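You operate a simulated robot arm through the tools that you are given. There is no shell and no other tool. Be economical: measure what you need, move in short steps, check, and stop when the job is done.

The job below is to be done with a simulated two-armed robot. You get a single attempt, and the scene is never put back.

JOB
Top the jar up to its line, screw the cap tight and stand it on the tray.
Fine: pour from the white cup and put the cup back; hold the jar while you screw. Set down upright: white paper cup, glass jar.

It is judged by the outcome, as a careful person would: the job done as asked, and still so three seconds after it is handed in. It fails if anything else is knocked over, pushed out of place, dropped, spilled or broken. Lids that push on must go on centred and level and be pressed home; caps that screw on are set level and turned clockwise until they are tight.

ROBOT AND FRAMES
Two 7-joint arms with two-finger parallel grippers on one trunk, on a base that drives. Base frame: it is fixed to the floor where the robot stands at the start and does not move with it; the origin is under the middle of the robot, x ahead of it, y to its left, z up; the surface under the hand at the start is at about z = 860. Readings come in mm, rad, newtons and seconds.
The left shoulder is at the start at [124, 171, 1162], the right one opposite. With the tool pointing down near the work surface each hand reaches from about 440 to 920 mm from the robot's upright axis, wherever it stands, measured 20 degrees to its own side. Places, roughly: cardtray [500, -500, 900]. Payload 4.4 kg a hand.
The tool frame of a hand sits at the grasp point between the pads (the TCP): z along the fingers, y along the line on which they close. The tips reach 23 mm beyond it. The gripper opens to 94 mm. The fingers are 38 mm wide and 10 mm thick; the gripper's body (54 by 96 mm) begins 39 mm behind the TCP.
Orientation is that of the tool frame in the base frame, as a unit quaternion [w, x, y, z]. With the fingers straight down and closing along the base's y, the tool's x points along the base's -x, its y along +y and its z along -z.

CONTROLS
- The arms move only by the tool nudge_tool. It takes "left_rows", "right_rows" or both (then of equal length, played together; a hand with none holds still); each is a list of rows, each an object (a shift or turn left out is 0, a gripper value left out holds the last) with "xyz": the shift along the tool's x, y, z in mm, a list of three; "turn": the turn, a rotation vector about the tool's x, y, z in rad, a list of three; "hand": the finger opening in mm, from 0 to 94. In form: [{"xyz": [dx, dy, dz], "turn": [rx, ry, rz], "hand": hand}, ...]. A call has 1 to 10 rows; each row shifts and turns the commanded pose from where the row before left it, along the tool's axes as they then stand. Each row takes 0.2 s and may step no farther than 50 mm and 0.15 rad from the row before; otherwise, or with a gripper value out of range, the whole call is refused. A pose out of reach is approached as far as the arm can. The call stops where the force on the tool passes 40 N (or 10 N more than at its start, if that is more) or the arm is blocked; 0.2 s more then pass. The fingers move at their own pace (about 72 mm/s each) and stop on an object; they squeeze with about 45 N. The grip force told is the motor's: it shows also when the fingers shut on nothing. Time passes only in rows, and 0.2 s behind the last, so rows that do not move let the fingers close. The reply holds the time, the measured pose of the TCP, the force on the tool along the base axes, the opening and the grip force, in the units named above and with some noise, with the torque about the TCP (base axes, N m) and any sound that the robot's microphone picked up, and new pictures: "views" is both (left out), scene, wrist or none (wrist: the cameras of the hands that moved).
- Cameras (640 x 400 px; columns grow to the right, rows downward): "scene" is now at [254.4, -28, 1324.3]; the picture's right is [-0.38, -0.92, 0.00], its down [-0.31, 0.13, -0.94] and it looks along [0.87, -0.36, -0.34] (base axes); focal length 214 px, centre (320, 200). "left" rides on the left gripper at [86, -16, -75] in its tool frame; the picture's right is [0.18, 0.98, 0.00], its down [-0.58, 0.11, -0.81] and it looks along [-0.79, 0.15, 0.59] (tool axes); focal length 243 px, centre (320, 200). "right" rides on the right gripper at [86, 16, -75] in its tool frame; the picture's right is [-0.18, 0.98, 0.00], its down [-0.58, -0.11, -0.81] and it looks along [-0.79, -0.15, 0.59] (tool axes); focal length 243 px, centre (320, 200). There is no depth. A picture from a camera that has moved, and an enlarged one, comes with that camera's place and axes in the base frame and with its lens. The place of the scene camera against the robot may be out by one fixed shift of up to 18 mm in any direction.
- raise_lower(by): slides the trunk up (or, below 0, down) by that many mm; the arms and the scene camera ride with it, the base frame stays. It gives what a move gives, with no picture.
- drive_base(legs): drives the robot by 1 to 6 legs, each [ahead, left, turn to the left] in mm, mm and rad, along the robot's own axes; the way and the turn of a leg run together, so that a leg with both is an arc; at most 1500 mm and 3.142 rad a leg. The arms and the cameras ride along, it lands a little off, and it stops where it bumps. It gives what a move gives, and a new picture of the scene camera.
- pan_tilt(pan, tilt): turns the head with the scene camera to pan (to the left, within 1.396 rad either way) and tilt (down, from -0.506 to 1.204), counted from straight ahead of the robot. It gives what a move gives, and a new picture of the scene camera.
- zoom(camera, box): a new picture of the part [left, top, right, bottom] of that camera's present view, enlarged. No time passes.
- job_done(): hands the job in; it is judged then, once.

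Work in short steps. Places have to be worked out from the pictures, the camera data and where the tool is seen: move nearer, look again, correct. Check each grasp and each placing, and mend what went wrong. You have 120 turns and 260 pictures in all, those below and enlarged ones among them. Open the grippers and draw the arms clear of the work before you hand the job in, unless the task says otherwise; then end with one line.

The tools are called after "Call:" as name(argument=value, ...) on one line, values as JSON. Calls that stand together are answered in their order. nudge_tool: Moves the arms, as the interface text tells. Its arguments: {"type":"object","properties":{"left_rows":{"type":"array"},"right_rows":{"type":"array"},"views":{"type":"string","enum":["both","scene","wrist","none"]}},"required":[]} The other tools are called the same way: raise_lower (by) slides the trunk up or down; drive_base (legs) drives the base; pan_tilt (pan, tilt) turns the head that bears the scene camera; zoom (camera, box) takes an enlarged picture of a part of a camera's view; job_done () hands the job in.

At the start:

```text
time: 0.0
left_position: [618.4, 101.9, 1287.0]
left_ee_rot: [0.0, 0.0, 1.0, 0.0]
left_wrist_force: [-0.9, -0.2, -1.0]
left_wrist_torque: [-0.01, 0.03, 0.03]
left_width: 93.8
left_grip_force: 0.0
right_position: [423.1, -312.9, 1299.9]
right_ee_rot: [0.0, 0.001, 1.0, 0.0]
right_wrist_force: [0.4, -0.1, -0.4]
right_wrist_torque: [0.01, 0.01, 0.02]
right_width: 94.1
right_grip_force: 0.0
trunk travel left (down, up): [-175.0, 213.0]
robot x, y, heading: [0.0, -0.0, 0.003]
head pan, tilt: [-0.393, 0.342]
```

scene: 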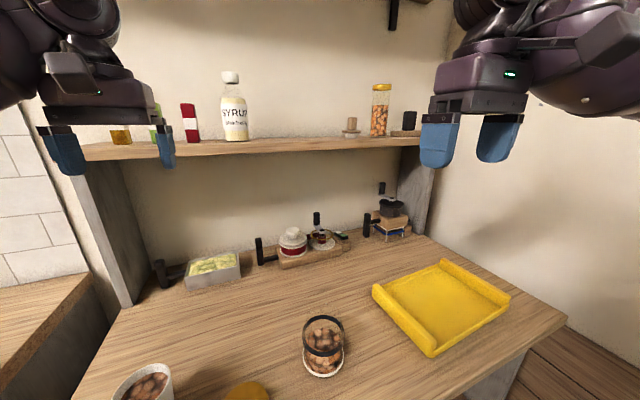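
right: 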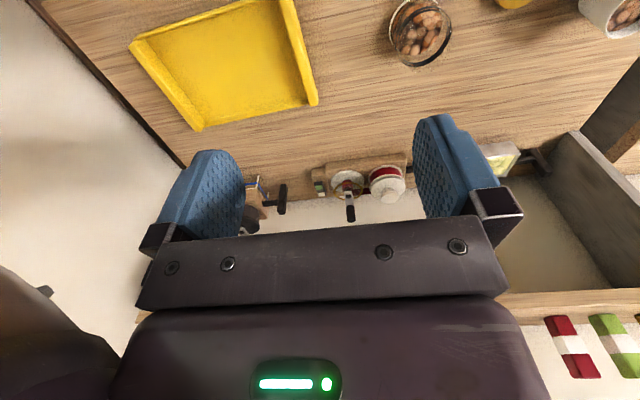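
left: 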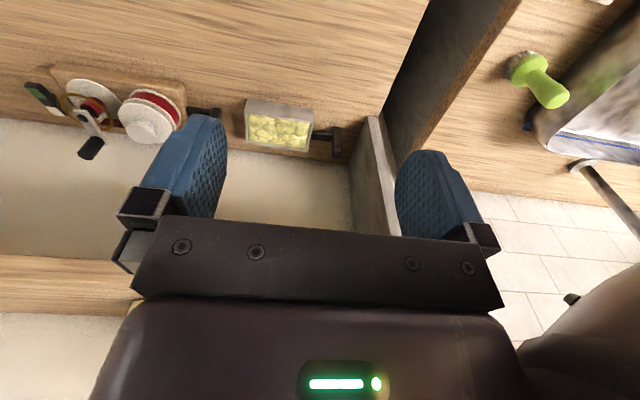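

The scene shows the jar with nuts, white cup at lower left, a cap (yellow disc) and the yellow tray. I tilt the head down to see the items better.

Call:
pan_tilt(pan=-0.2, tilt=0.9)

```text
time: 1.0
left_position: [618.8, 102.2, 1285.6]
left_ee_rot: [0.001, 0.001, 1.0, -0.001]
left_wrist_force: [0.8, 0.7, -0.4]
left_wrist_torque: [-0.01, -0.02, -0.04]
left_width: 93.9
left_grip_force: 0.1
right_position: [423.4, -312.6, 1298.7]
right_ee_rot: [0.0, 0.0, 1.0, 0.0]
right_wrist_force: [0.2, 0.2, 0.2]
right_wrist_torque: [0.02, 0.0, -0.01]
right_width: 94.1
right_grip_force: 0.1
trunk travel left (down, up): [-175.0, 213.0]
robot x, y, heading: [-1.5, -0.1, 0.003]
head pan, tilt: [-0.201, 0.901]
camera scene: at [242.4, -7.4, 1275.9], right [-0.2, -0.98, 0.0], down [-0.77, 0.16, -0.62], along [0.61, -0.12, -0.78], focal length 214 px, centre (320, 200)
```

scene: 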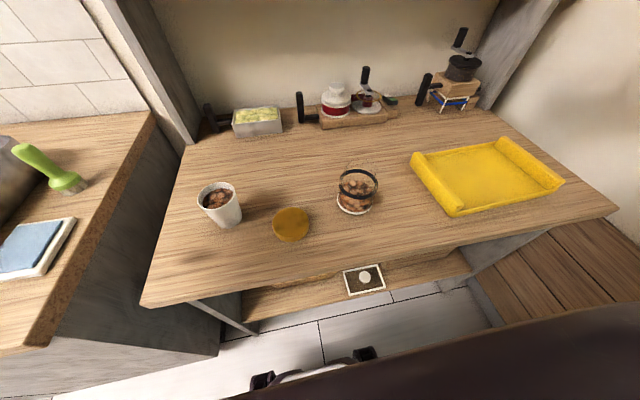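

Call:
zoom(camera="scene", box=[180, 150, 400, 288])

Call:
zoom(camera="scene", box=[320, 155, 400, 225])

```text
2.90 times, centred on (290, 219) of scene
camera zoom: at [242.4, -7.4, 1275.9], right [-0.2, -0.98, 0.0], down [-0.77, 0.16, -0.62], along [0.61, -0.12, -0.78], focal length 622 px, centre (407, 145)
```

zoom: 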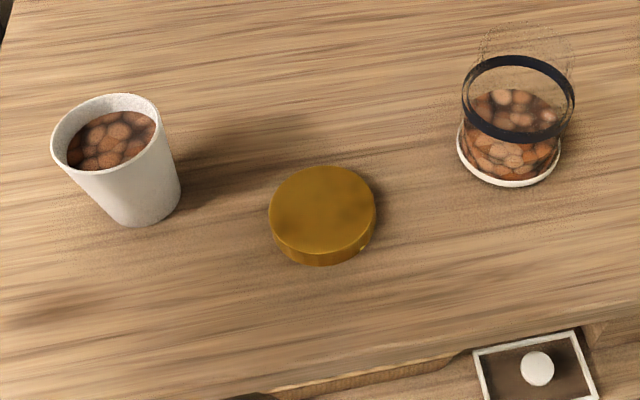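

```text
5.71 times, centred on (360, 190) of scene
camera zoom: at [242.4, -7.4, 1275.9], right [-0.2, -0.98, 0.0], down [-0.77, 0.16, -0.62], along [0.61, -0.12, -0.78], focal length 1226 px, centre (91, 257)
```

zoom: 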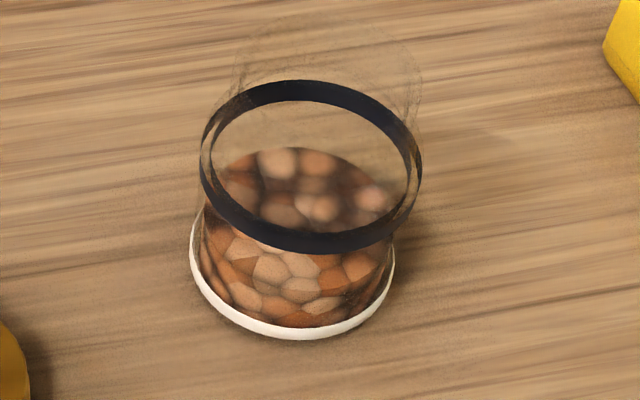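

The cap sits about (498, 8), jar about (540,-155), cup about (554,145). I lower the trunk for a lower, nearer view and easier horizontal reach, then look.

Call:
raise_lower(by=-150)

Call:
pan_tilt(pan=-0.25, tilt=0.65)

Call:
zoom(camera="scene", box=[320, 140, 420, 240])

```text
time: 2.7
left_position: [615.1, 100.1, 1137.6]
left_ee_rot: [0.002, 0.001, 1.0, -0.001]
left_wrist_force: [-0.3, -0.1, 0.5]
left_wrist_torque: [0.03, -0.03, 0.04]
left_width: 93.8
left_grip_force: 0.0
right_position: [499.5, -312.4, 1080.1]
right_ee_rot: [-0.127, -0.001, 0.992, -0.001]
right_wrist_force: [-0.4, -0.1, 0.2]
right_wrist_torque: [-0.01, -0.01, 0.01]
right_width: 94.4
right_grip_force: 0.1
trunk travel left (down, up): [-25.0, 363.0]
robot x, y, heading: [-0.8, -0.6, -0.003]
head pan, tilt: [-0.201, 0.901]
```

```text
time: 3.5
left_position: [619.9, 101.4, 1136.0]
left_ee_rot: [0.0, 0.0, 1.0, 0.001]
left_wrist_force: [0.6, -0.3, -0.2]
left_wrist_torque: [0.02, 0.0, 0.0]
left_width: 93.9
left_grip_force: 0.0
right_position: [500.9, -312.1, 1079.7]
right_ee_rot: [-0.129, 0.001, 0.992, 0.0]
right_wrist_force: [-0.8, 0.3, -1.1]
right_wrist_torque: [-0.01, 0.01, -0.01]
right_width: 94.0
right_grip_force: 0.0
trunk travel left (down, up): [-25.0, 363.0]
robot x, y, heading: [0.3, 3.6, 0.001]
head pan, tilt: [-0.25, 0.649]
camera scene: at [392.2, -13.7, 1112.4], right [-0.25, -0.97, 0.0], down [-0.59, 0.15, -0.8], along [0.77, -0.2, -0.61], focal length 214 px, centre (320, 200)
```

scene: 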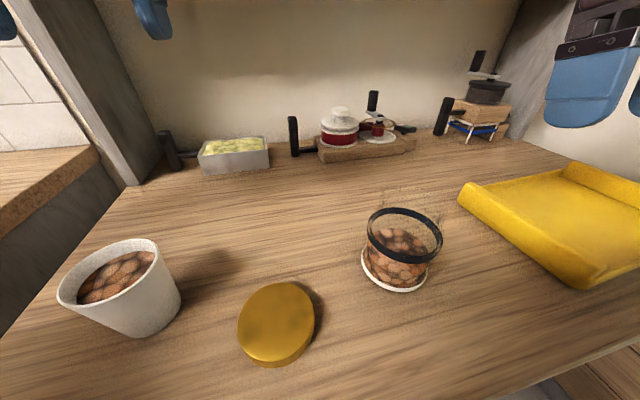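

```text
4.00 times, centred on (370, 190) of scene
camera zoom: at [392.2, -13.7, 1112.4], right [-0.25, -0.97, 0.0], down [-0.59, 0.15, -0.8], along [0.77, -0.2, -0.61], focal length 858 px, centre (120, 240)
```

zoom: 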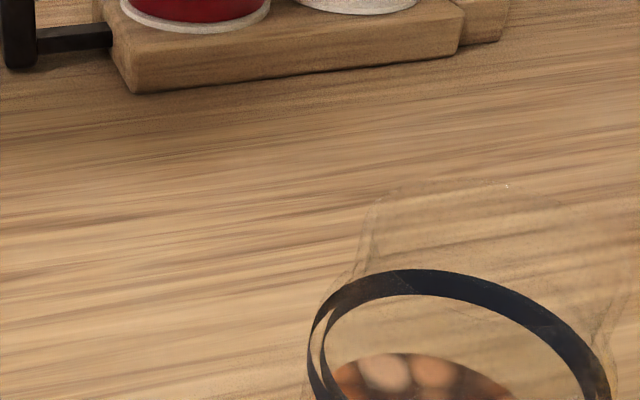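

Call:
zoom(camera="scene", box=[340, 170, 468, 300])

Call:
zoom(camera="scene", box=[40, 220, 200, 350])

Call:
zoom(camera="scene", box=[440, 140, 640, 300])

```text
3.08 times, centred on (404, 235) of scene
camera zoom: at [392.2, -13.7, 1112.4], right [-0.25, -0.97, 0.0], down [-0.59, 0.15, -0.8], along [0.77, -0.2, -0.61], focal length 660 px, centre (62, 92)
```

zoom: 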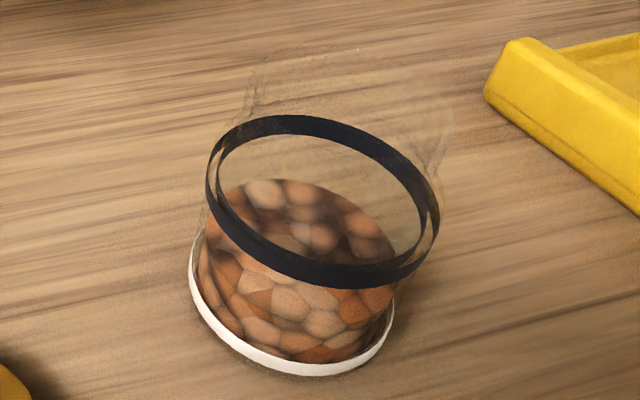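

```text
3.08 times, centred on (120, 285) of scene
camera zoom: at [392.2, -13.7, 1112.4], right [-0.25, -0.97, 0.0], down [-0.59, 0.15, -0.8], along [0.77, -0.2, -0.61], focal length 660 px, centre (935, -62)
```

zoom: 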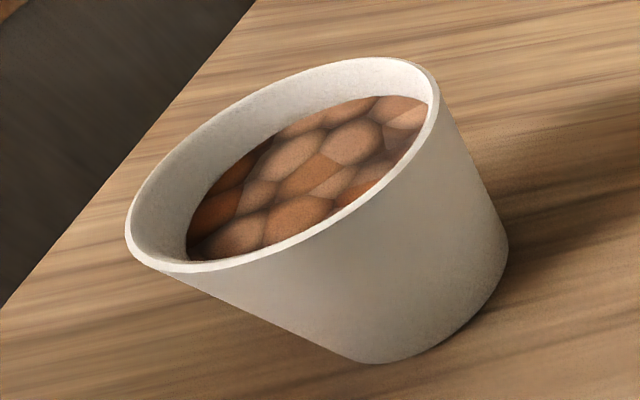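

```text
2.50 times, centred on (540, 220) of scene
camera zoom: at [392.2, -13.7, 1112.4], right [-0.25, -0.97, 0.0], down [-0.59, 0.15, -0.8], along [0.77, -0.2, -0.61], focal length 536 px, centre (-230, 150)
```

zoom: 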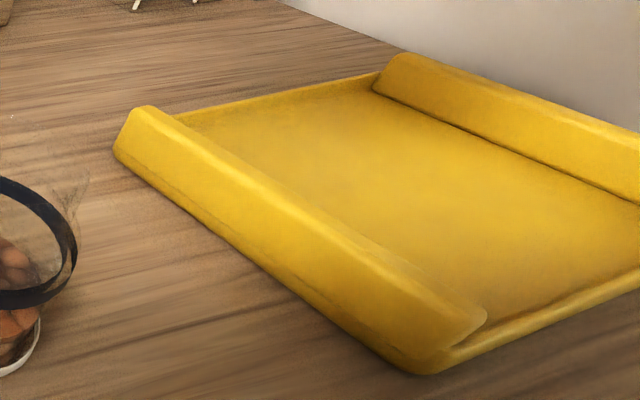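

Consistent estimates: cup (550,141) ~85 high, jar (537,-156) with its line near z≈925, cap (500,7). I now retract the left hand a bit and begin rolling it so that it can go horizontal with the camera on top.

Call:
nudge_tool(left_rows=[{"xyz": [40, 0, 0]}, {"xyz": [40, 0, 0]}, {"xyz": [40, 0, 0]}, {"turn": [0, 0, -0.15]}, {"turn": [0, 0, -0.15]}, {"turn": [0, 0, -0.15]}, {"turn": [0, 0, -0.15]}, {"turn": [0, 0, -0.15]}, {"turn": [0, 0, -0.15]}, {"turn": [0, 0, -0.15]}], views="none")

Call:
nudge_tool(left_rows=[{"turn": [0, 0, -0.15]}, {"turn": [0, 0, -0.15]}, {"turn": [0, 0, -0.15]}, {"turn": [0, 0, -0.15]}, {"turn": [0, 0, -0.15]}, {"turn": [0, 0, -0.15]}, {"turn": [0, 0, -0.15]}, {"turn": [0, 0, -0.15]}, {"turn": [0, 0, -0.15]}, {"turn": [0, 0, -0.15]}], views="none")

```text
time: 5.7
left_position: [496.9, 102.1, 1137.2]
left_ee_rot: [0.0, -0.503, 0.865, 0.0]
left_wrist_force: [0.0, 0.1, 0.5]
left_wrist_torque: [-0.01, 0.0, -0.02]
left_width: 94.0
left_grip_force: 0.1
right_position: [501.2, -312.4, 1078.7]
right_ee_rot: [-0.128, 0.0, 0.992, 0.0]
right_wrist_force: [-0.7, 0.9, 0.2]
right_wrist_torque: [0.0, 0.0, -0.02]
right_width: 94.2
right_grip_force: 0.0
trunk travel left (down, up): [-25.0, 363.0]
robot x, y, heading: [-0.7, -1.5, 0.006]
head pan, tilt: [-0.25, 0.649]
```

```text
time: 7.9
left_position: [809.0, 351.2, 1135.6]
left_ee_rot: [0.0, 0.956, -0.294, -0.001]
left_wrist_force: [0.7, -0.9, -0.7]
left_wrist_torque: [0.02, 0.04, 0.02]
left_width: 94.4
left_grip_force: 0.0
left hand out of reach, approached as far as the arm can: row 2, 3, 4, 5, 6, 7, 8, 9, 10
right_position: [501.1, -313.0, 1078.4]
right_ee_rot: [-0.129, -0.001, 0.992, 0.0]
right_wrist_force: [0.3, -0.1, -0.7]
right_wrist_torque: [0.03, 0.0, -0.01]
right_width: 94.0
right_grip_force: 0.2
trunk travel left (down, up): [-25.0, 363.0]
robot x, y, heading: [0.7, -0.9, -0.002]
head pan, tilt: [-0.25, 0.649]
```

Roll that way runs out of reach and the arm wandered to (809,351). I roll back the same way and will use the other direction.

Call:
nudge_tool(left_rows=[{"turn": [0, 0, 0.15]}, {"turn": [0, 0, 0.15]}, {"turn": [0, 0, 0.15]}, {"turn": [0, 0, 0.15]}, {"turn": [0, 0, 0.15]}, {"turn": [0, 0, 0.15]}, {"turn": [0, 0, 0.15]}, {"turn": [0, 0, 0.15]}, {"turn": [0, 0, 0.15]}, {"turn": [0, 0, 0.15]}], views="scene")

```text
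time: 10.1
left_position: [808.5, 350.6, 1136.9]
left_ee_rot: [-0.001, -0.5, 0.866, 0.0]
left_wrist_force: [0.1, -0.2, 0.6]
left_wrist_torque: [0.02, -0.02, -0.03]
left_width: 94.1
left_grip_force: 0.0
right_position: [500.8, -313.2, 1078.8]
right_ee_rot: [-0.129, 0.0, 0.992, 0.001]
right_wrist_force: [0.1, 0.8, -0.7]
right_wrist_torque: [0.02, -0.04, 0.0]
right_width: 93.8
right_grip_force: 0.1
trunk travel left (down, up): [-25.0, 363.0]
robot x, y, heading: [-2.5, 2.1, -0.004]
head pan, tilt: [-0.25, 0.649]
camera scene: at [392.2, -13.7, 1112.5], right [-0.25, -0.97, 0.0], down [-0.59, 0.15, -0.8], along [0.77, -0.2, -0.6], focal length 214 px, centre (320, 200)
```

scene: 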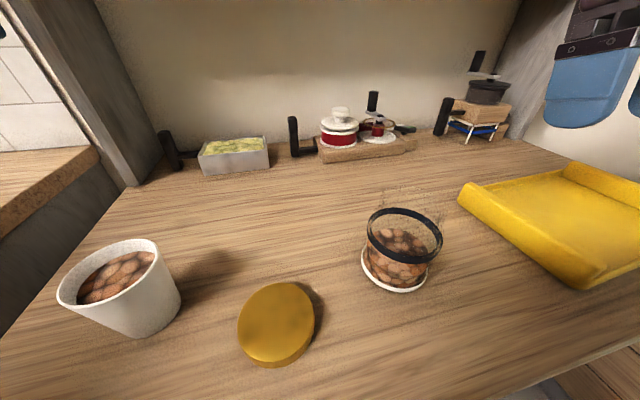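

Nothing was disturbed. The trunk leaned forward when lowered (camera moved +140 in x), so I back the base up 150 mm to give the arms room.

Call:
drive_base(legs=[[-150, 0, 0]])

```text
time: 11.4
left_position: [661.6, 351.2, 1136.7]
left_ee_rot: [0.0, -0.501, 0.866, 0.0]
left_wrist_force: [0.0, 1.0, 1.4]
left_wrist_torque: [0.02, -0.04, -0.02]
left_width: 93.9
left_grip_force: 0.0
right_position: [354.7, -313.6, 1078.7]
right_ee_rot: [-0.129, 0.001, 0.992, 0.0]
right_wrist_force: [1.5, 0.3, 0.2]
right_wrist_torque: [-0.01, -0.02, 0.01]
right_width: 93.9
right_grip_force: 0.0
trunk travel left (down, up): [-25.0, 363.0]
robot x, y, heading: [-147.1, 0.9, 0.003]
head pan, tilt: [-0.25, 0.649]
camera scene: at [245.8, -14.0, 1112.7], right [-0.25, -0.97, 0.0], down [-0.59, 0.15, -0.8], along [0.77, -0.2, -0.6], focal length 214 px, centre (320, 200)
```

scene: 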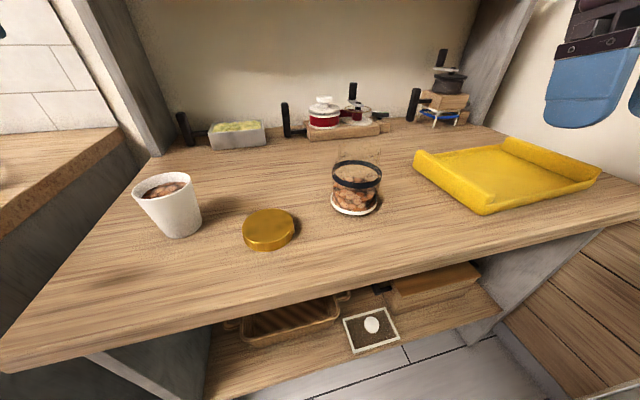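

Good view. Now roll the left hand the positive way and see whether it reaches.

Call:
nudge_tool(left_rows=[{"turn": [0, 0, 0.15]}, {"turn": [0, 0, 0.15]}, {"turn": [0, 0, 0.15]}, {"turn": [0, 0, 0.15]}, {"turn": [0, 0, 0.15]}, {"turn": [0, 0, 0.15]}, {"turn": [0, 0, 0.147]}, {"xyz": [40, 40, 0]}, {"xyz": [40, 40, 0]}, {"xyz": [40, 30, 0]}], views="none")

Call:
nudge_tool(left_rows=[{"turn": [0, -0.15, 0]}, {"turn": [0, -0.15, 0]}, {"turn": [0, -0.15, 0]}, {"turn": [0, -0.15, 0]}], views="none")

```text
refused: row 8 steps farther than a row can; nothing moved
```

```text
time: 12.4
left_position: [662.5, 349.5, 1136.0]
left_ee_rot: [0.256, -0.478, 0.827, 0.148]
left_wrist_force: [0.1, -0.2, 0.2]
left_wrist_torque: [0.0, 0.02, 0.01]
left_width: 94.0
left_grip_force: 0.1
right_position: [355.0, -313.7, 1078.8]
right_ee_rot: [-0.128, 0.001, 0.992, 0.0]
right_wrist_force: [-1.3, 0.6, 0.8]
right_wrist_torque: [0.0, 0.03, -0.02]
right_width: 93.9
right_grip_force: 0.0
trunk travel left (down, up): [-25.0, 363.0]
robot x, y, heading: [-144.5, -2.9, 0.001]
head pan, tilt: [-0.25, 0.649]
```

That pitch tilted it sideways since the roll was refused; I undo the pitch and roll the positive way.

Call:
nudge_tool(left_rows=[{"turn": [0, 0.15, 0]}, {"turn": [0, 0.15, 0]}, {"turn": [0, 0.15, 0]}, {"turn": [0, 0.15, 0]}, {"turn": [0, 0, 0.15]}, {"turn": [0, 0, 0.15]}, {"turn": [0, 0, 0.15]}, {"turn": [0, 0, 0.15]}, {"turn": [0, 0, 0.15]}, {"turn": [0, 0, 0.15]}], views="none")

Call:
nudge_tool(left_rows=[{"turn": [0, 0, 0.147]}, {"xyz": [40, -20, 0]}, {"xyz": [40, -20, 0]}, {"xyz": [40, -20, 0]}, {"turn": [0, 0, 0.15]}, {"turn": [0, 0, 0.15]}, {"turn": [0, 0, 0.15]}, {"turn": [0, 0, 0.15]}, {"turn": [0, 0, 0.15]}, {"turn": [0, 0, 0.15]}], views="none")

Call:
nudge_tool(left_rows=[{"turn": [0, 0, 0.15]}, {"turn": [0, 0, 0.15]}, {"turn": [0, 0, 0.15]}, {"turn": [0, 0, 0.15]}, {"turn": [0, 0, 0.15]}, {"turn": [0, 0, 0.15]}], views="none")

```text
time: 14.7
left_position: [663.5, 350.1, 1136.8]
left_ee_rot: [0.0, -0.073, 0.997, -0.001]
left_wrist_force: [-0.1, -0.7, -0.5]
left_wrist_torque: [-0.02, 0.04, 0.03]
left_width: 94.0
left_grip_force: 0.1
right_position: [354.6, -313.8, 1078.0]
right_ee_rot: [-0.128, 0.001, 0.992, 0.001]
right_wrist_force: [0.4, 0.0, 1.0]
right_wrist_torque: [0.02, 0.01, 0.02]
right_width: 94.0
right_grip_force: 0.1
trunk travel left (down, up): [-25.0, 363.0]
robot x, y, heading: [-144.3, 0.1, -0.004]
head pan, tilt: [-0.25, 0.649]
```

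```text
time: 16.9
left_position: [542.2, 289.7, 1135.7]
left_ee_rot: [-0.001, 0.435, 0.9, 0.0]
left_wrist_force: [0.4, 0.0, 0.0]
left_wrist_torque: [0.02, -0.03, 0.03]
left_width: 94.0
left_grip_force: 0.0
right_position: [354.8, -313.0, 1077.8]
right_ee_rot: [-0.129, 0.001, 0.992, 0.0]
right_wrist_force: [0.4, 0.4, 0.1]
right_wrist_torque: [0.01, -0.01, 0.01]
right_width: 94.1
right_grip_force: 0.0
trunk travel left (down, up): [-25.0, 363.0]
robot x, y, heading: [-143.8, -1.0, -0.001]
head pan, tilt: [-0.25, 0.649]
```

```text
time: 18.2
left_position: [542.8, 289.8, 1136.6]
left_ee_rot: [0.0, 0.783, 0.622, 0.0]
left_wrist_force: [0.5, 0.2, 0.6]
left_wrist_torque: [-0.03, 0.0, 0.0]
left_width: 94.2
left_grip_force: 0.1
right_position: [355.1, -312.4, 1078.7]
right_ee_rot: [-0.129, 0.0, 0.992, 0.0]
right_wrist_force: [-0.1, 0.5, 0.1]
right_wrist_torque: [0.01, 0.01, -0.03]
right_width: 93.8
right_grip_force: 0.0
trunk travel left (down, up): [-25.0, 363.0]
robot x, y, heading: [-143.8, 1.3, 0.0]
head pan, tilt: [-0.25, 0.649]
```

Works so far (roll +1.8). Continue to +π.

Call:
nudge_tool(left_rows=[{"turn": [0, 0, 0.15]}, {"turn": [0, 0, 0.15]}, {"turn": [0, 0, 0.15]}, {"turn": [0, 0, 0.15]}, {"turn": [0, 0, 0.15]}, {"turn": [0, 0, 0.15]}, {"turn": [0, 0, 0.15]}, {"turn": [0, 0, 0.15]}, {"turn": [0, 0, 0.145]}], views="none")

```text
time: 20.2
left_position: [542.8, 289.4, 1137.3]
left_ee_rot: [-0.001, 1.0, -0.001, 0.0]
left_wrist_force: [-0.7, 0.3, -0.5]
left_wrist_torque: [-0.03, -0.02, 0.01]
left_width: 93.6
left_grip_force: 0.1
right_position: [354.4, -313.6, 1079.1]
right_ee_rot: [-0.129, 0.0, 0.992, 0.0]
right_wrist_force: [0.6, -0.3, 0.5]
right_wrist_torque: [-0.03, -0.03, 0.0]
right_width: 93.9
right_grip_force: 0.0
trunk travel left (down, up): [-25.0, 363.0]
robot x, y, heading: [-147.9, -1.3, 0.002]
head pan, tilt: [-0.25, 0.649]
```

Roll flipped. Now pitch the tool to horizontal forward.

Call:
nudge_tool(left_rows=[{"turn": [0, 0.15, 0]}, {"turn": [0, 0.15, 0]}, {"turn": [0, 0.15, 0]}, {"turn": [0, 0.15, 0]}, {"turn": [0, 0.15, 0]}, {"turn": [0, 0.15, 0]}, {"turn": [0, 0.15, 0]}, {"turn": [0, 0.15, 0]}, {"turn": [0, 0.15, 0]}, {"turn": [0, 0.15, 0]}], views="both")

```text
time: 22.4
left_position: [542.8, 290.1, 1137.2]
left_ee_rot: [0.001, 0.731, -0.001, 0.682]
left_wrist_force: [0.6, -0.2, 0.5]
left_wrist_torque: [0.03, 0.02, 0.05]
left_width: 94.0
left_grip_force: 0.1
right_position: [353.7, -313.6, 1080.4]
right_ee_rot: [-0.129, 0.001, 0.992, 0.0]
right_wrist_force: [-0.3, 0.6, -1.1]
right_wrist_torque: [-0.01, 0.01, 0.02]
right_width: 93.9
right_grip_force: 0.1
trunk travel left (down, up): [-25.0, 363.0]
robot x, y, heading: [-142.7, -2.4, -0.003]
head pan, tilt: [-0.25, 0.649]
camera scene: at [246.2, -14.1, 1112.6], right [-0.25, -0.97, 0.0], down [-0.59, 0.15, -0.8], along [0.77, -0.2, -0.6], focal length 214 px, centre (320, 200)
camera left: at [475.1, 306.8, 1229.1], right [0.01, -0.98, 0.18], down [-0.85, -0.11, -0.52], along [0.53, -0.15, -0.83], focal length 243 px, centre (320, 200)
```

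scene: 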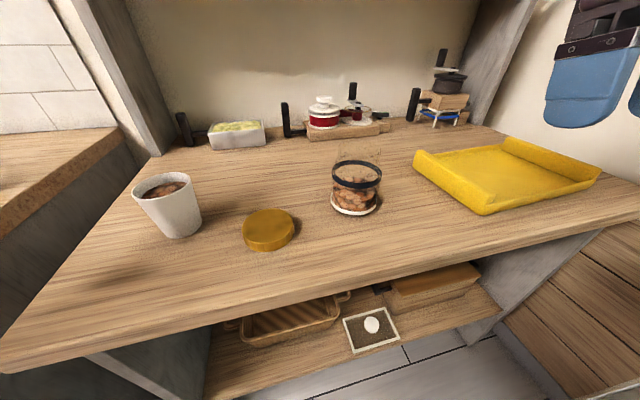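
left: 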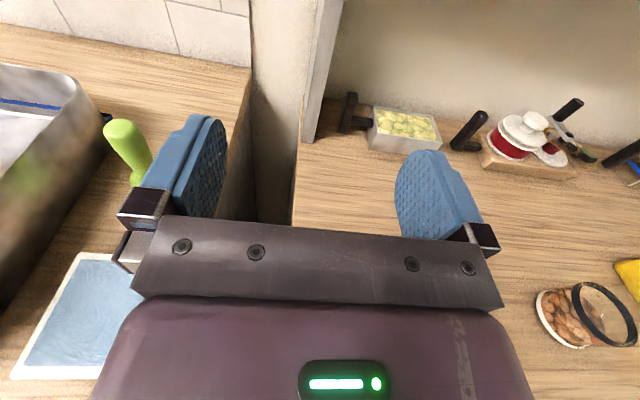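

Camera's now on top. Before gripping, I test the pour roll: move right to near the pouring spot, high, and roll positive.

Call:
nudge_tool(left_rows=[{"xyz": [0, 50, 0], "turn": [0, 0.07, 0]}, {"xyz": [0, 50, 0]}, {"xyz": [0, 50, 0]}, {"xyz": [0, 50, 0]}, {"xyz": [0, 50, 0]}, {"xyz": [0, 50, 0]}, {"xyz": [0, 50, 0]}, {"turn": [0, 0, 0.15]}, {"turn": [0, 0, 0.15]}, {"turn": [0, 0, 0.15]}], views="none")

Call:
nudge_tool(left_rows=[{"turn": [0, 0, 0.15]}, {"turn": [0, 0, 0.15]}, {"turn": [0, 0, 0.15]}, {"turn": [0, 0, 0.15]}, {"turn": [0, 0, 0.15]}, {"turn": [0, 0, 0.15]}, {"turn": [0, 0, 0.15]}, {"turn": [0, 0, 0.15]}, {"turn": [0, 0, 0.15]}, {"turn": [0, 0, 0.15]}], views="none")

```text
time: 24.6
left_position: [542.8, -61.1, 1136.6]
left_ee_rot: [-0.159, 0.69, -0.159, 0.688]
left_wrist_force: [-0.1, 0.1, -0.1]
left_wrist_torque: [0.05, -0.01, 0.01]
left_width: 93.9
left_grip_force: 0.1
right_position: [354.2, -313.9, 1079.4]
right_ee_rot: [-0.129, 0.001, 0.992, 0.0]
right_wrist_force: [0.0, 0.2, 0.0]
right_wrist_torque: [0.01, 0.01, 0.0]
right_width: 93.9
right_grip_force: 0.0
trunk travel left (down, up): [-25.0, 363.0]
robot x, y, heading: [-146.7, -3.9, -0.001]
head pan, tilt: [-0.25, 0.649]
```

```text
time: 26.9
left_position: [536.7, -61.1, 1078.0]
left_ee_rot: [0.585, -0.4, 0.583, -0.398]
left_wrist_force: [0.1, -0.4, 0.5]
left_wrist_torque: [-0.02, -0.02, 0.04]
left_width: 93.8
left_grip_force: 0.1
left hand out of reach, approached as far as the arm can: row 9, 10
right_position: [355.1, -314.4, 1077.8]
right_ee_rot: [-0.129, 0.001, 0.992, 0.0]
right_wrist_force: [0.3, 0.0, -0.2]
right_wrist_torque: [0.01, 0.01, -0.01]
right_width: 93.7
right_grip_force: 0.0
trunk travel left (down, up): [-25.0, 363.0]
robot x, y, heading: [-144.6, -4.6, 0.002]
head pan, tilt: [-0.25, 0.649]
```

Pour roll reaches ~110° (better when lower), good. Roll back and return left toward behind the cup, staying high.

Call:
nudge_tool(left_rows=[{"turn": [0, 0, -0.15]}, {"turn": [0, 0, -0.15]}, {"turn": [0, 0, -0.15]}, {"turn": [0, 0, -0.15]}, {"turn": [0, 0, -0.15]}, {"turn": [0, 0, -0.15]}, {"turn": [0, 0, -0.15]}, {"turn": [0, 0, -0.15]}, {"turn": [0, 0, -0.15]}, {"turn": [0, 0, -0.15]}], views="none")

Call:
nudge_tool(left_rows=[{"turn": [0, 0, -0.15]}, {"turn": [0, 0, -0.15]}, {"turn": [0, 0, -0.142]}, {"xyz": [0, -50, 0]}, {"xyz": [0, -50, 0]}, {"xyz": [0, -50, 0]}, {"xyz": [0, -50, 0]}, {"xyz": [0, 0, -50], "turn": [0, -0.13, 0]}, {"xyz": [0, 0, -50], "turn": [0, -0.13, 0]}, {"xyz": [0, 0, -30]}], views="both")

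```text
time: 29.1
left_position: [534.6, -60.8, 1080.2]
left_ee_rot: [-0.157, 0.69, -0.156, 0.689]
left_wrist_force: [-1.0, -0.6, -1.1]
left_wrist_torque: [-0.01, 0.02, -0.02]
left_width: 94.1
left_grip_force: 0.1
right_position: [355.6, -313.2, 1078.8]
right_ee_rot: [-0.129, 0.001, 0.992, 0.001]
right_wrist_force: [-0.3, 0.5, 0.6]
right_wrist_torque: [0.02, 0.02, 0.01]
right_width: 94.0
right_grip_force: 0.1
trunk travel left (down, up): [-25.0, 363.0]
robot x, y, heading: [-148.9, -2.6, 0.0]
head pan, tilt: [-0.25, 0.649]
```

```text
time: 31.0
left_position: [450.9, 239.0, 1247.9]
left_ee_rot: [-0.255, 0.558, 0.104, 0.783]
left_wrist_force: [-0.2, 0.8, -0.3]
left_wrist_torque: [0.02, -0.05, 0.0]
left_width: 94.3
left_grip_force: 0.0
left hand out of reach, approached as far as the arm can: row 7, 8, 9
right_position: [330.9, -320.4, 1098.4]
right_ee_rot: [-0.108, -0.004, 0.994, 0.007]
right_wrist_force: [0.9, -0.7, -0.2]
right_wrist_torque: [-0.01, 0.04, -0.03]
right_width: 94.2
right_grip_force: 0.0
trunk travel left (down, up): [-25.0, 363.0]
robot x, y, heading: [-147.1, 1.1, 0.008]
head pan, tilt: [-0.25, 0.649]
stopped in row 9 (left hand): the arm was blocked; the commanded pose is now the measured one
camera scene: at [219.5, -22.8, 1128.8], right [-0.24, -0.97, -0.02], down [-0.57, 0.16, -0.81], along [0.79, -0.18, -0.59], focal length 214 px, centre (320, 200)
camera left: at [360.1, 195.6, 1303.9], right [0.46, -0.89, 0.05], down [-0.46, -0.29, -0.84], along [0.76, 0.36, -0.54], focal length 243 px, centre (320, 200)
```

scene: 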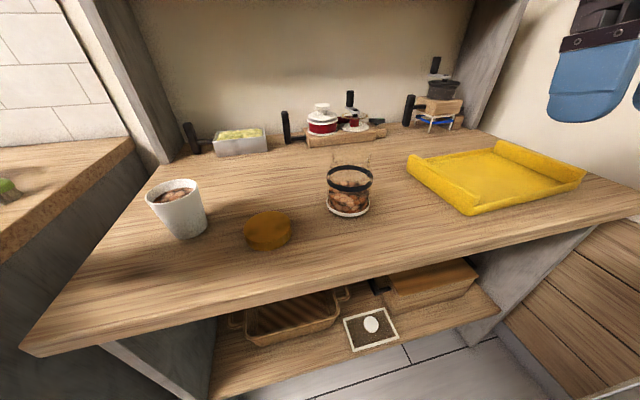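
left: 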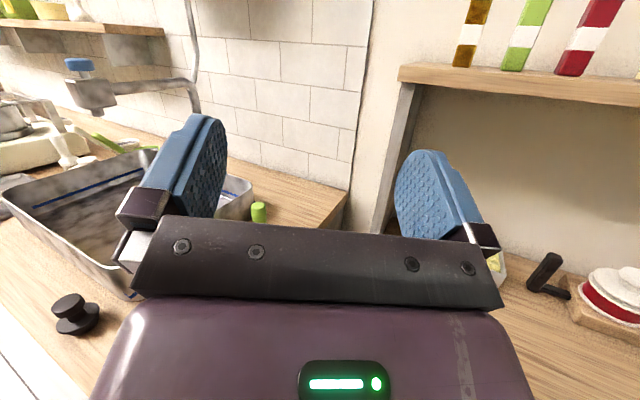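

The left arm folded against the robot — too cramped. I drive back another 130 mm to have room.

Call:
drive_base(legs=[[-130, 0, 0]])

```text
time: 32.0
left_position: [403.2, 217.8, 1234.9]
left_ee_rot: [-0.228, 0.567, 0.097, 0.786]
left_wrist_force: [0.0, -1.2, -0.2]
left_wrist_torque: [0.0, 0.01, 0.02]
left_width: 93.7
left_grip_force: 0.2
right_position: [273.6, -330.4, 1081.0]
right_ee_rot: [-0.123, 0.004, 0.992, 0.007]
right_wrist_force: [0.4, -0.6, 0.4]
right_wrist_torque: [0.03, -0.01, -0.01]
right_width: 94.1
right_grip_force: 0.2
trunk travel left (down, up): [-25.0, 363.0]
robot x, y, heading: [-210.5, -1.5, -0.014]
head pan, tilt: [-0.25, 0.649]
stopped in leg 1: the robot was blocked; the commanded pose is now the measured one
camera scene: at [167.7, -30.9, 1116.9], right [-0.26, -0.97, -0.01], down [-0.57, 0.17, -0.8], along [0.78, -0.2, -0.6], focal length 214 px, centre (320, 200)
```

scene: 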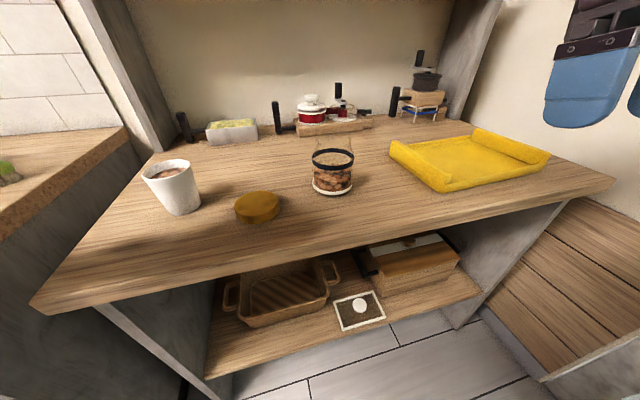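

Blocked after 66 mm, maybe the left elbow against something. I look left.

Call:
pan_tilt(pan=1.2, tilt=0.4)

Call:
pan_tilt(pan=-1.3, tilt=0.5)

```text
time: 33.6
left_position: [404.9, 217.1, 1233.6]
left_ee_rot: [-0.229, 0.568, 0.096, 0.785]
left_wrist_force: [0.6, -0.1, -0.6]
left_wrist_torque: [-0.02, -0.01, 0.01]
left_width: 94.0
left_grip_force: 0.0
right_position: [274.9, -329.2, 1080.9]
right_ee_rot: [-0.122, 0.004, 0.992, 0.008]
right_wrist_force: [-0.4, 0.2, 0.0]
right_wrist_torque: [0.0, -0.01, -0.03]
right_width: 93.9
right_grip_force: 0.1
trunk travel left (down, up): [-25.0, 363.0]
robot x, y, heading: [-211.8, 2.4, -0.011]
head pan, tilt: [1.201, 0.4]
camera scene: at [119.2, 76.7, 1140.3], right [0.93, -0.37, 0.01], down [-0.13, -0.35, -0.93], along [0.35, 0.86, -0.37], focal length 214 px, centre (320, 200)
```

scene: 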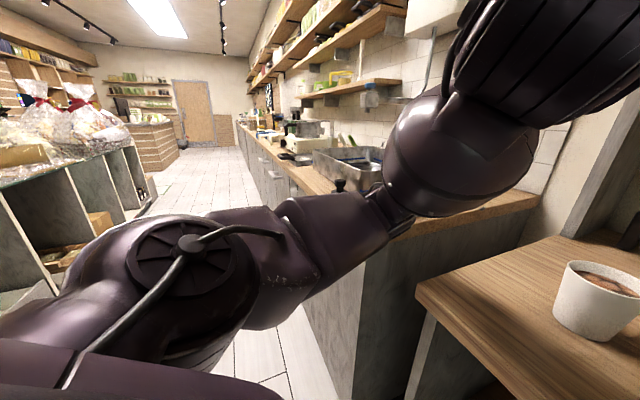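

```text
time: 35.9
left_position: [405.5, 218.1, 1233.5]
left_ee_rot: [-0.228, 0.568, 0.095, 0.785]
left_wrist_force: [-0.7, -0.8, 0.0]
left_wrist_torque: [0.0, -0.01, -0.01]
left_width: 94.1
left_grip_force: 0.1
right_position: [276.4, -330.0, 1080.3]
right_ee_rot: [-0.123, 0.004, 0.992, 0.008]
right_wrist_force: [0.1, -0.4, 0.1]
right_wrist_torque: [0.0, 0.01, 0.01]
right_width: 93.9
right_grip_force: 0.1
trunk travel left (down, up): [-25.0, 363.0]
robot x, y, heading: [-212.7, 1.3, -0.013]
head pan, tilt: [-1.3, 0.499]
camera scene: at [108.9, -97.0, 1128.6], right [-0.97, -0.26, -0.01], down [-0.11, 0.47, -0.87], along [0.23, -0.84, -0.49], focal length 214 px, centre (320, 200)
```

scene: 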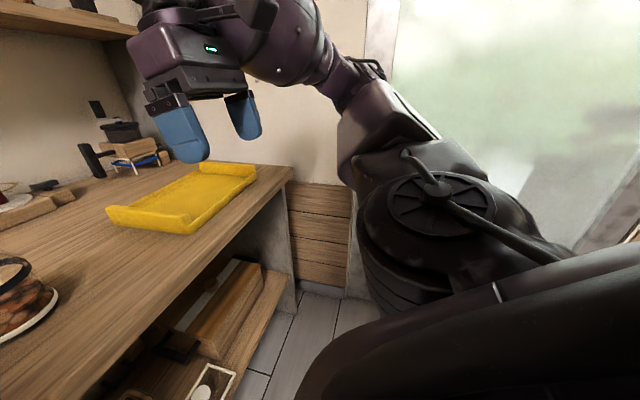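

Island behind limits backing; the robot stands clear otherwise. I first straighten the left hand to forward-facing with a 15° downward pitch while moving it forward, then raise the trunk some to gain shoulder room.

Call:
nudge_tool(left_rows=[{"xyz": [0, 0, 25], "turn": [-0.082, -0.095, -0.022]}, {"xyz": [0, 0, 25], "turn": [-0.082, -0.095, -0.022]}, {"xyz": [0, 0, 25], "turn": [-0.082, -0.095, -0.022]}, {"xyz": [0, 0, 25], "turn": [-0.082, -0.095, -0.022]}, {"xyz": [0, 0, 25], "turn": [-0.082, -0.095, -0.022]}, {"xyz": [0, 0, 25], "turn": [-0.082, -0.095, -0.022]}], views="none")

Call:
raise_lower(by=80)

Call:
pan_tilt(pan=0.1, tilt=0.65)

```text
time: 37.3
left_position: [560.6, 273.9, 1226.1]
left_ee_rot: [0.005, 0.801, 0.005, 0.598]
left_wrist_force: [0.4, 0.2, -0.2]
left_wrist_torque: [0.02, 0.01, 0.0]
left_width: 94.1
left_grip_force: 0.2
right_position: [289.4, -316.2, 1078.4]
right_ee_rot: [-0.129, 0.004, 0.992, 0.001]
right_wrist_force: [0.7, -0.2, 0.0]
right_wrist_torque: [0.02, -0.01, 0.02]
right_width: 93.9
right_grip_force: 0.0
trunk travel left (down, up): [-25.0, 363.0]
robot x, y, heading: [-207.9, 2.6, -0.006]
head pan, tilt: [-1.3, 0.499]
```

```text
time: 38.5
left_position: [563.7, 273.8, 1305.2]
left_ee_rot: [0.003, 0.801, 0.006, 0.598]
left_wrist_force: [1.0, 0.2, -0.8]
left_wrist_torque: [0.0, -0.07, -0.01]
left_width: 93.8
left_grip_force: 0.1
right_position: [289.5, -315.9, 1157.1]
right_ee_rot: [-0.132, 0.004, 0.991, 0.001]
right_wrist_force: [0.3, -0.1, -0.2]
right_wrist_torque: [-0.02, 0.03, 0.03]
right_width: 93.8
right_grip_force: 0.1
trunk travel left (down, up): [-105.0, 283.0]
robot x, y, heading: [-208.4, -0.1, -0.01]
head pan, tilt: [-1.3, 0.499]
```

```text
time: 40.0
left_position: [562.0, 273.9, 1309.0]
left_ee_rot: [0.005, 0.8, 0.004, 0.6]
left_wrist_force: [0.0, -0.6, 0.6]
left_wrist_torque: [0.02, 0.01, 0.03]
left_width: 94.1
left_grip_force: 0.1
right_position: [288.8, -315.8, 1159.5]
right_ee_rot: [-0.129, 0.004, 0.992, 0.002]
right_wrist_force: [0.5, 0.0, 0.1]
right_wrist_torque: [-0.01, -0.02, 0.02]
right_width: 94.0
right_grip_force: 0.1
trunk travel left (down, up): [-105.0, 283.0]
robot x, y, heading: [-212.0, 0.7, -0.008]
head pan, tilt: [0.099, 0.649]
camera scene: at [115.8, 14.2, 1212.4], right [0.09, -1.0, 0.0], down [-0.6, -0.05, -0.8], along [0.79, 0.07, -0.6], focal length 214 px, centre (320, 200)
```

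scene: 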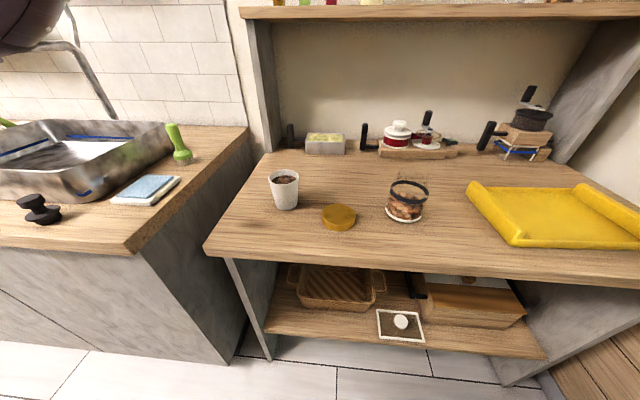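

Now bring the left hand over the cup (x≈540, y≈142, z≈1050), in the forward-facing pose.

Call:
nudge_tool(left_rows=[{"xyz": [-42.5, 22, 8.5]}, {"xyz": [-42.5, 22, 8.5]}, {"xyz": [-42.5, 22, 8.5]}, {"xyz": [-42.5, 22, 8.5]}, {"xyz": [-42.5, 22, 8.5]}, {"xyz": [-42.5, 22, 8.5]}], views="both")

Call:
zoom(camera="scene", box=[200, 100, 460, 262])

```text
time: 41.4
left_position: [538.0, 138.5, 1050.5]
left_ee_rot: [0.005, 0.8, 0.005, 0.6]
left_wrist_force: [-0.7, 0.4, -0.6]
left_wrist_torque: [0.01, -0.01, -0.01]
left_width: 94.0
left_grip_force: 0.1
right_position: [288.7, -317.2, 1156.5]
right_ee_rot: [-0.129, 0.003, 0.992, 0.001]
right_wrist_force: [-0.6, 0.7, 1.0]
right_wrist_torque: [-0.02, 0.01, 0.0]
right_width: 94.0
right_grip_force: 0.1
trunk travel left (down, up): [-105.0, 283.0]
robot x, y, heading: [-211.1, -1.2, -0.012]
head pan, tilt: [0.099, 0.649]
camera scene: at [116.8, 14.0, 1211.9], right [0.09, -1.0, 0.0], down [-0.6, -0.06, -0.8], along [0.79, 0.07, -0.61], focal length 214 px, centre (320, 200)
camera left: at [491.9, 157.5, 1154.3], right [0.05, -0.98, 0.19], down [-0.94, -0.12, -0.33], along [0.35, -0.16, -0.92], focal length 243 px, centre (320, 200)
```

scene: 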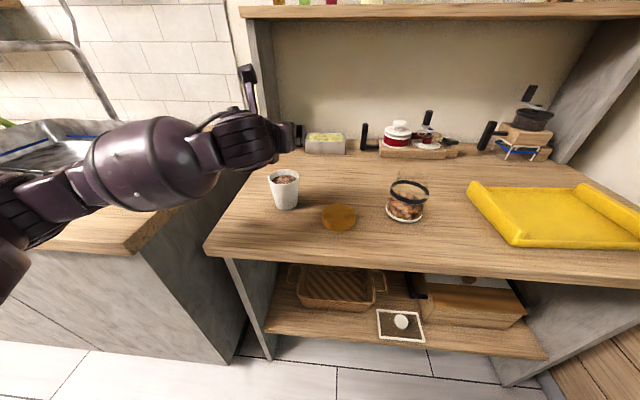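
left: 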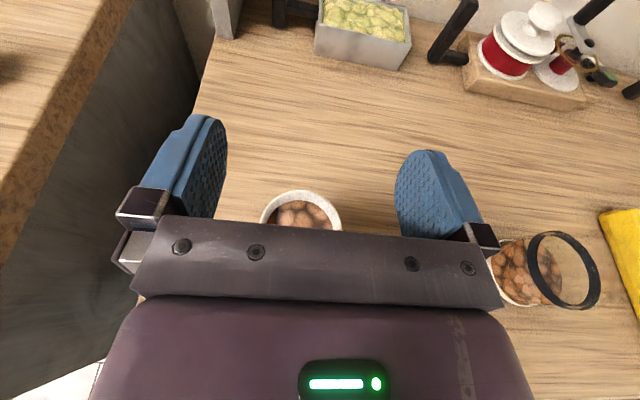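

```text
2.46 times, centred on (330, 181) of scene
camera zoom: at [116.8, 14.0, 1211.9], right [0.09, -1.0, 0.0], down [-0.6, -0.06, -0.8], along [0.79, 0.07, -0.61], focal length 528 px, centre (295, 247)
```

zoom: 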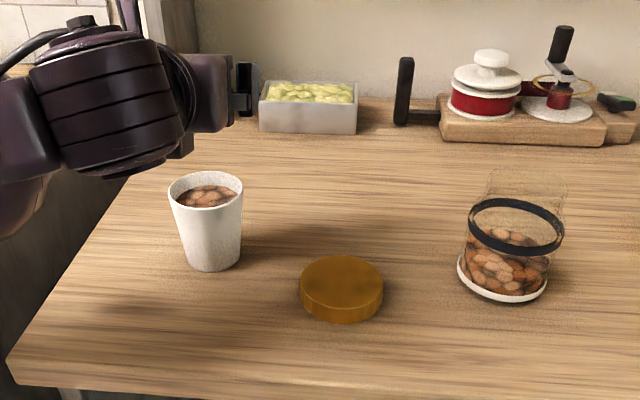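

From the wrist camera the cup axis is about (544,140), rim Ø≈70. I descend straddling it at x≈528, in two stages with a look.

Call:
nudge_tool(left_rows=[{"xyz": [-30, -0.4, 6.6]}, {"xyz": [-30, -0.4, 6.6]}, {"xyz": [-30, -0.4, 6.6]}], views="both")

Call:
zoom(camera="scene", box=[200, 100, 400, 225])

```text
time: 42.2
left_position: [532.4, 137.9, 958.1]
left_ee_rot: [0.004, 0.8, 0.005, 0.6]
left_wrist_force: [-0.2, -0.4, -0.5]
left_wrist_torque: [0.01, 0.03, -0.01]
left_width: 94.1
left_grip_force: 0.1
right_position: [288.5, -315.6, 1158.8]
right_ee_rot: [-0.13, 0.004, 0.992, 0.002]
right_wrist_force: [-0.7, -0.5, -0.2]
right_wrist_torque: [-0.01, 0.04, -0.02]
right_width: 94.2
right_grip_force: 0.0
trunk travel left (down, up): [-105.0, 283.0]
robot x, y, heading: [-207.0, 2.2, -0.011]
head pan, tilt: [0.099, 0.649]
camera scene: at [116.4, 14.3, 1212.1], right [0.09, -1.0, 0.0], down [-0.6, -0.06, -0.8], along [0.79, 0.07, -0.6], focal length 214 px, centre (320, 200)
camera left: at [486.6, 156.4, 1062.7], right [0.05, -0.98, 0.19], down [-0.94, -0.12, -0.33], along [0.35, -0.16, -0.92], focal length 243 px, centre (320, 200)
```

scene: 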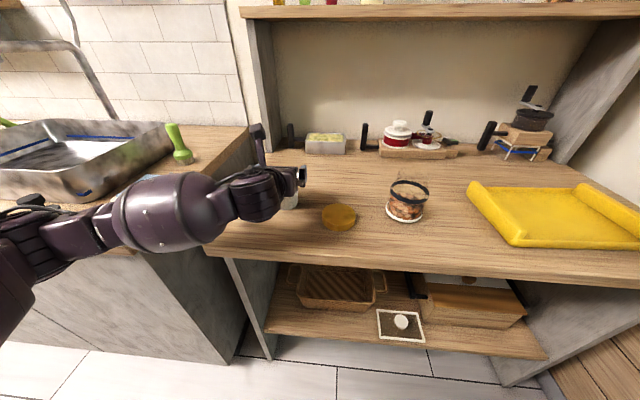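
left: 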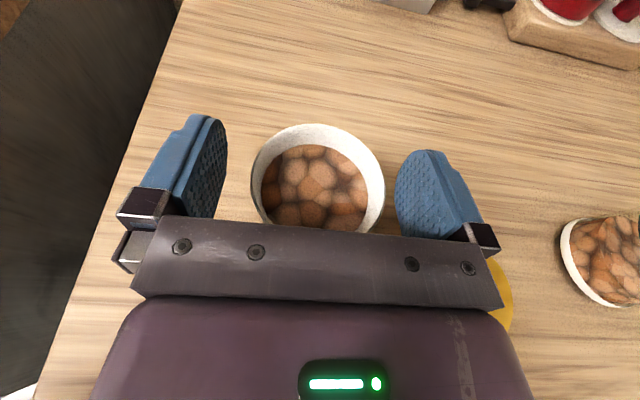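

```text
3.20 times, centred on (300, 162) of scene
camera zoom: at [116.4, 14.3, 1212.1], right [0.09, -1.0, 0.0], down [-0.6, -0.06, -0.8], along [0.79, 0.07, -0.6], focal length 686 px, centre (384, 320)
```

zoom: 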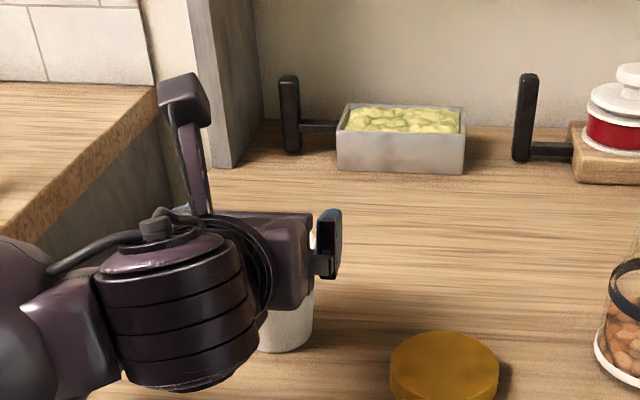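

Cup axis confirmed (544,140). Descend to z≈897 then forward 5 mm and close.

Call:
nudge_tool(left_rows=[{"xyz": [-30, -1, 6.6]}, {"xyz": [-30, -1, 6.6]}, {"xyz": [1.4, 0, 4.8]}], views="wrist")

```text
time: 43.0
left_position: [533.0, 138.4, 898.3]
left_ee_rot: [0.005, 0.8, 0.004, 0.6]
left_wrist_force: [-0.3, 1.0, -0.5]
left_wrist_torque: [-0.02, 0.01, -0.03]
left_width: 93.7
left_grip_force: 0.0
right_position: [288.3, -316.4, 1158.7]
right_ee_rot: [-0.128, 0.003, 0.992, 0.001]
right_wrist_force: [0.0, 0.4, -0.2]
right_wrist_torque: [0.05, -0.02, 0.0]
right_width: 93.9
right_grip_force: 0.1
trunk travel left (down, up): [-105.0, 283.0]
robot x, y, heading: [-207.8, -1.1, -0.01]
head pan, tilt: [0.099, 0.649]
camera left: at [486.8, 157.6, 1002.3], right [0.05, -0.98, 0.19], down [-0.94, -0.12, -0.33], along [0.35, -0.16, -0.92], focal length 243 px, centre (320, 200)
```

left: 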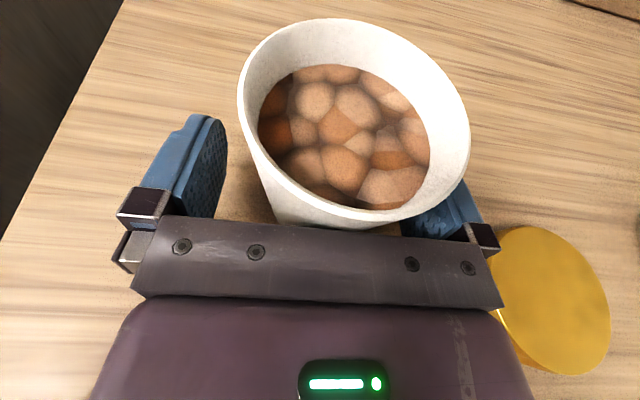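

Cup centred between the fingers. I close gradually to avoid crushing it.

Call:
nudge_tool(left_rows=[{"hand": 66}, {"hand": 62}, {"hand": 60}], views="none")

```text
time: 43.8
left_position: [533.9, 139.0, 897.9]
left_ee_rot: [0.005, 0.8, 0.005, 0.599]
left_wrist_force: [0.4, 0.5, -0.6]
left_wrist_torque: [0.08, -0.03, -0.03]
left_width: 65.6
left_grip_force: 45.0
right_position: [286.8, -315.6, 1158.3]
right_ee_rot: [-0.129, 0.004, 0.992, 0.002]
right_wrist_force: [-0.3, 0.2, -0.2]
right_wrist_torque: [0.01, 0.0, 0.0]
right_width: 93.8
right_grip_force: 0.0
trunk travel left (down, up): [-105.0, 283.0]
robot x, y, heading: [-210.8, -0.5, -0.011]
head pan, tilt: [0.099, 0.649]
```

Firm grip. Lift 150 mm straight up and carry right, stopping short of the jar to look.

Call:
nudge_tool(left_rows=[{"xyz": [24, 0, -7]}, {"xyz": [40, 0, -11.5]}, {"xyz": [40, 0, -11.5]}, {"xyz": [40, 0, -11.5]}, {"xyz": [0, 30, 0]}, {"xyz": [0, 35, 0]}, {"xyz": [0, 35, 0]}, {"xyz": [0, 35, 0]}, {"xyz": [0, 30, 0]}, {"xyz": [0, 15, 0]}], views="both")

Call:
zoom(camera="scene", box=[260, 90, 500, 240])

Call:
zoom(camera="left", box=[420, 140, 640, 330])

```text
time: 46.0
left_position: [534.2, -37.4, 1051.8]
left_ee_rot: [0.004, 0.8, 0.005, 0.6]
left_wrist_force: [-0.2, -0.1, -1.2]
left_wrist_torque: [-0.02, -0.02, -0.01]
left_width: 65.5
left_grip_force: 44.8
right_position: [288.8, -316.6, 1158.7]
right_ee_rot: [-0.129, 0.004, 0.992, 0.001]
right_wrist_force: [-0.1, -0.4, 0.3]
right_wrist_torque: [0.03, 0.0, -0.01]
right_width: 94.0
right_grip_force: 0.0
trunk travel left (down, up): [-105.0, 283.0]
robot x, y, heading: [-208.7, 1.0, -0.009]
head pan, tilt: [0.099, 0.649]
camera scene: at [115.9, 14.1, 1212.3], right [0.09, -1.0, 0.0], down [-0.6, -0.06, -0.8], along [0.79, 0.07, -0.6], focal length 214 px, centre (320, 200)
camera left: at [487.3, -19.4, 1155.9], right [0.05, -0.98, 0.19], down [-0.94, -0.12, -0.33], along [0.35, -0.16, -0.92], focal length 243 px, centre (320, 200)
```

scene: 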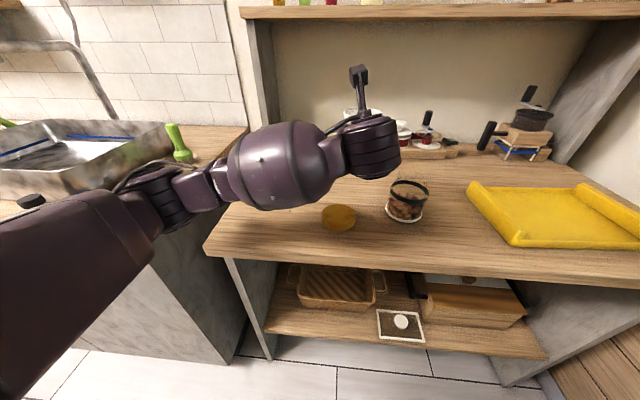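
left: 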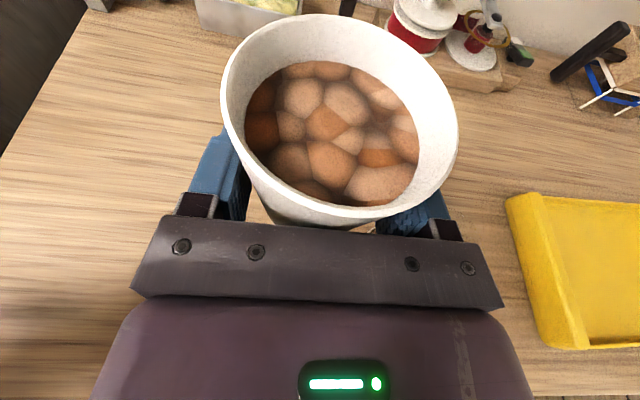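

```text
2.67 times, centred on (380, 165) of scene
camera zoom: at [115.9, 14.1, 1212.3], right [0.09, -1.0, 0.0], down [-0.6, -0.06, -0.8], along [0.79, 0.07, -0.6], focal length 572 px, centre (160, 293)
```

zoom: 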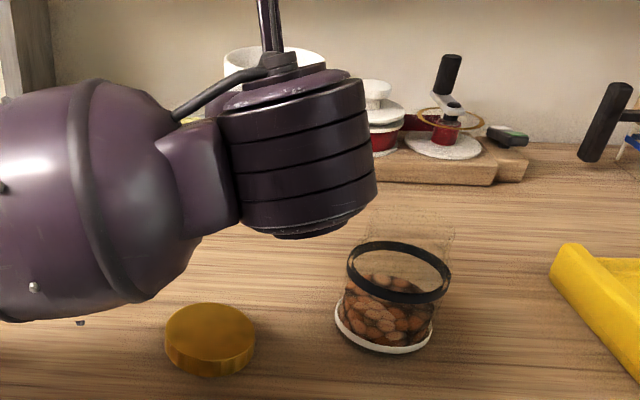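

```text
2.11 times, centred on (530, 235) of left
camera zoom: at [487.3, -19.4, 1155.9], right [0.05, -0.98, 0.19], down [-0.94, -0.12, -0.33], along [0.35, -0.16, -0.92], focal length 511 px, centre (-122, 126)
```

zoom: 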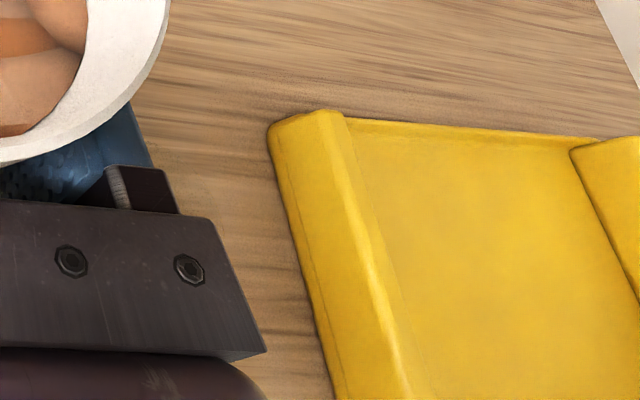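

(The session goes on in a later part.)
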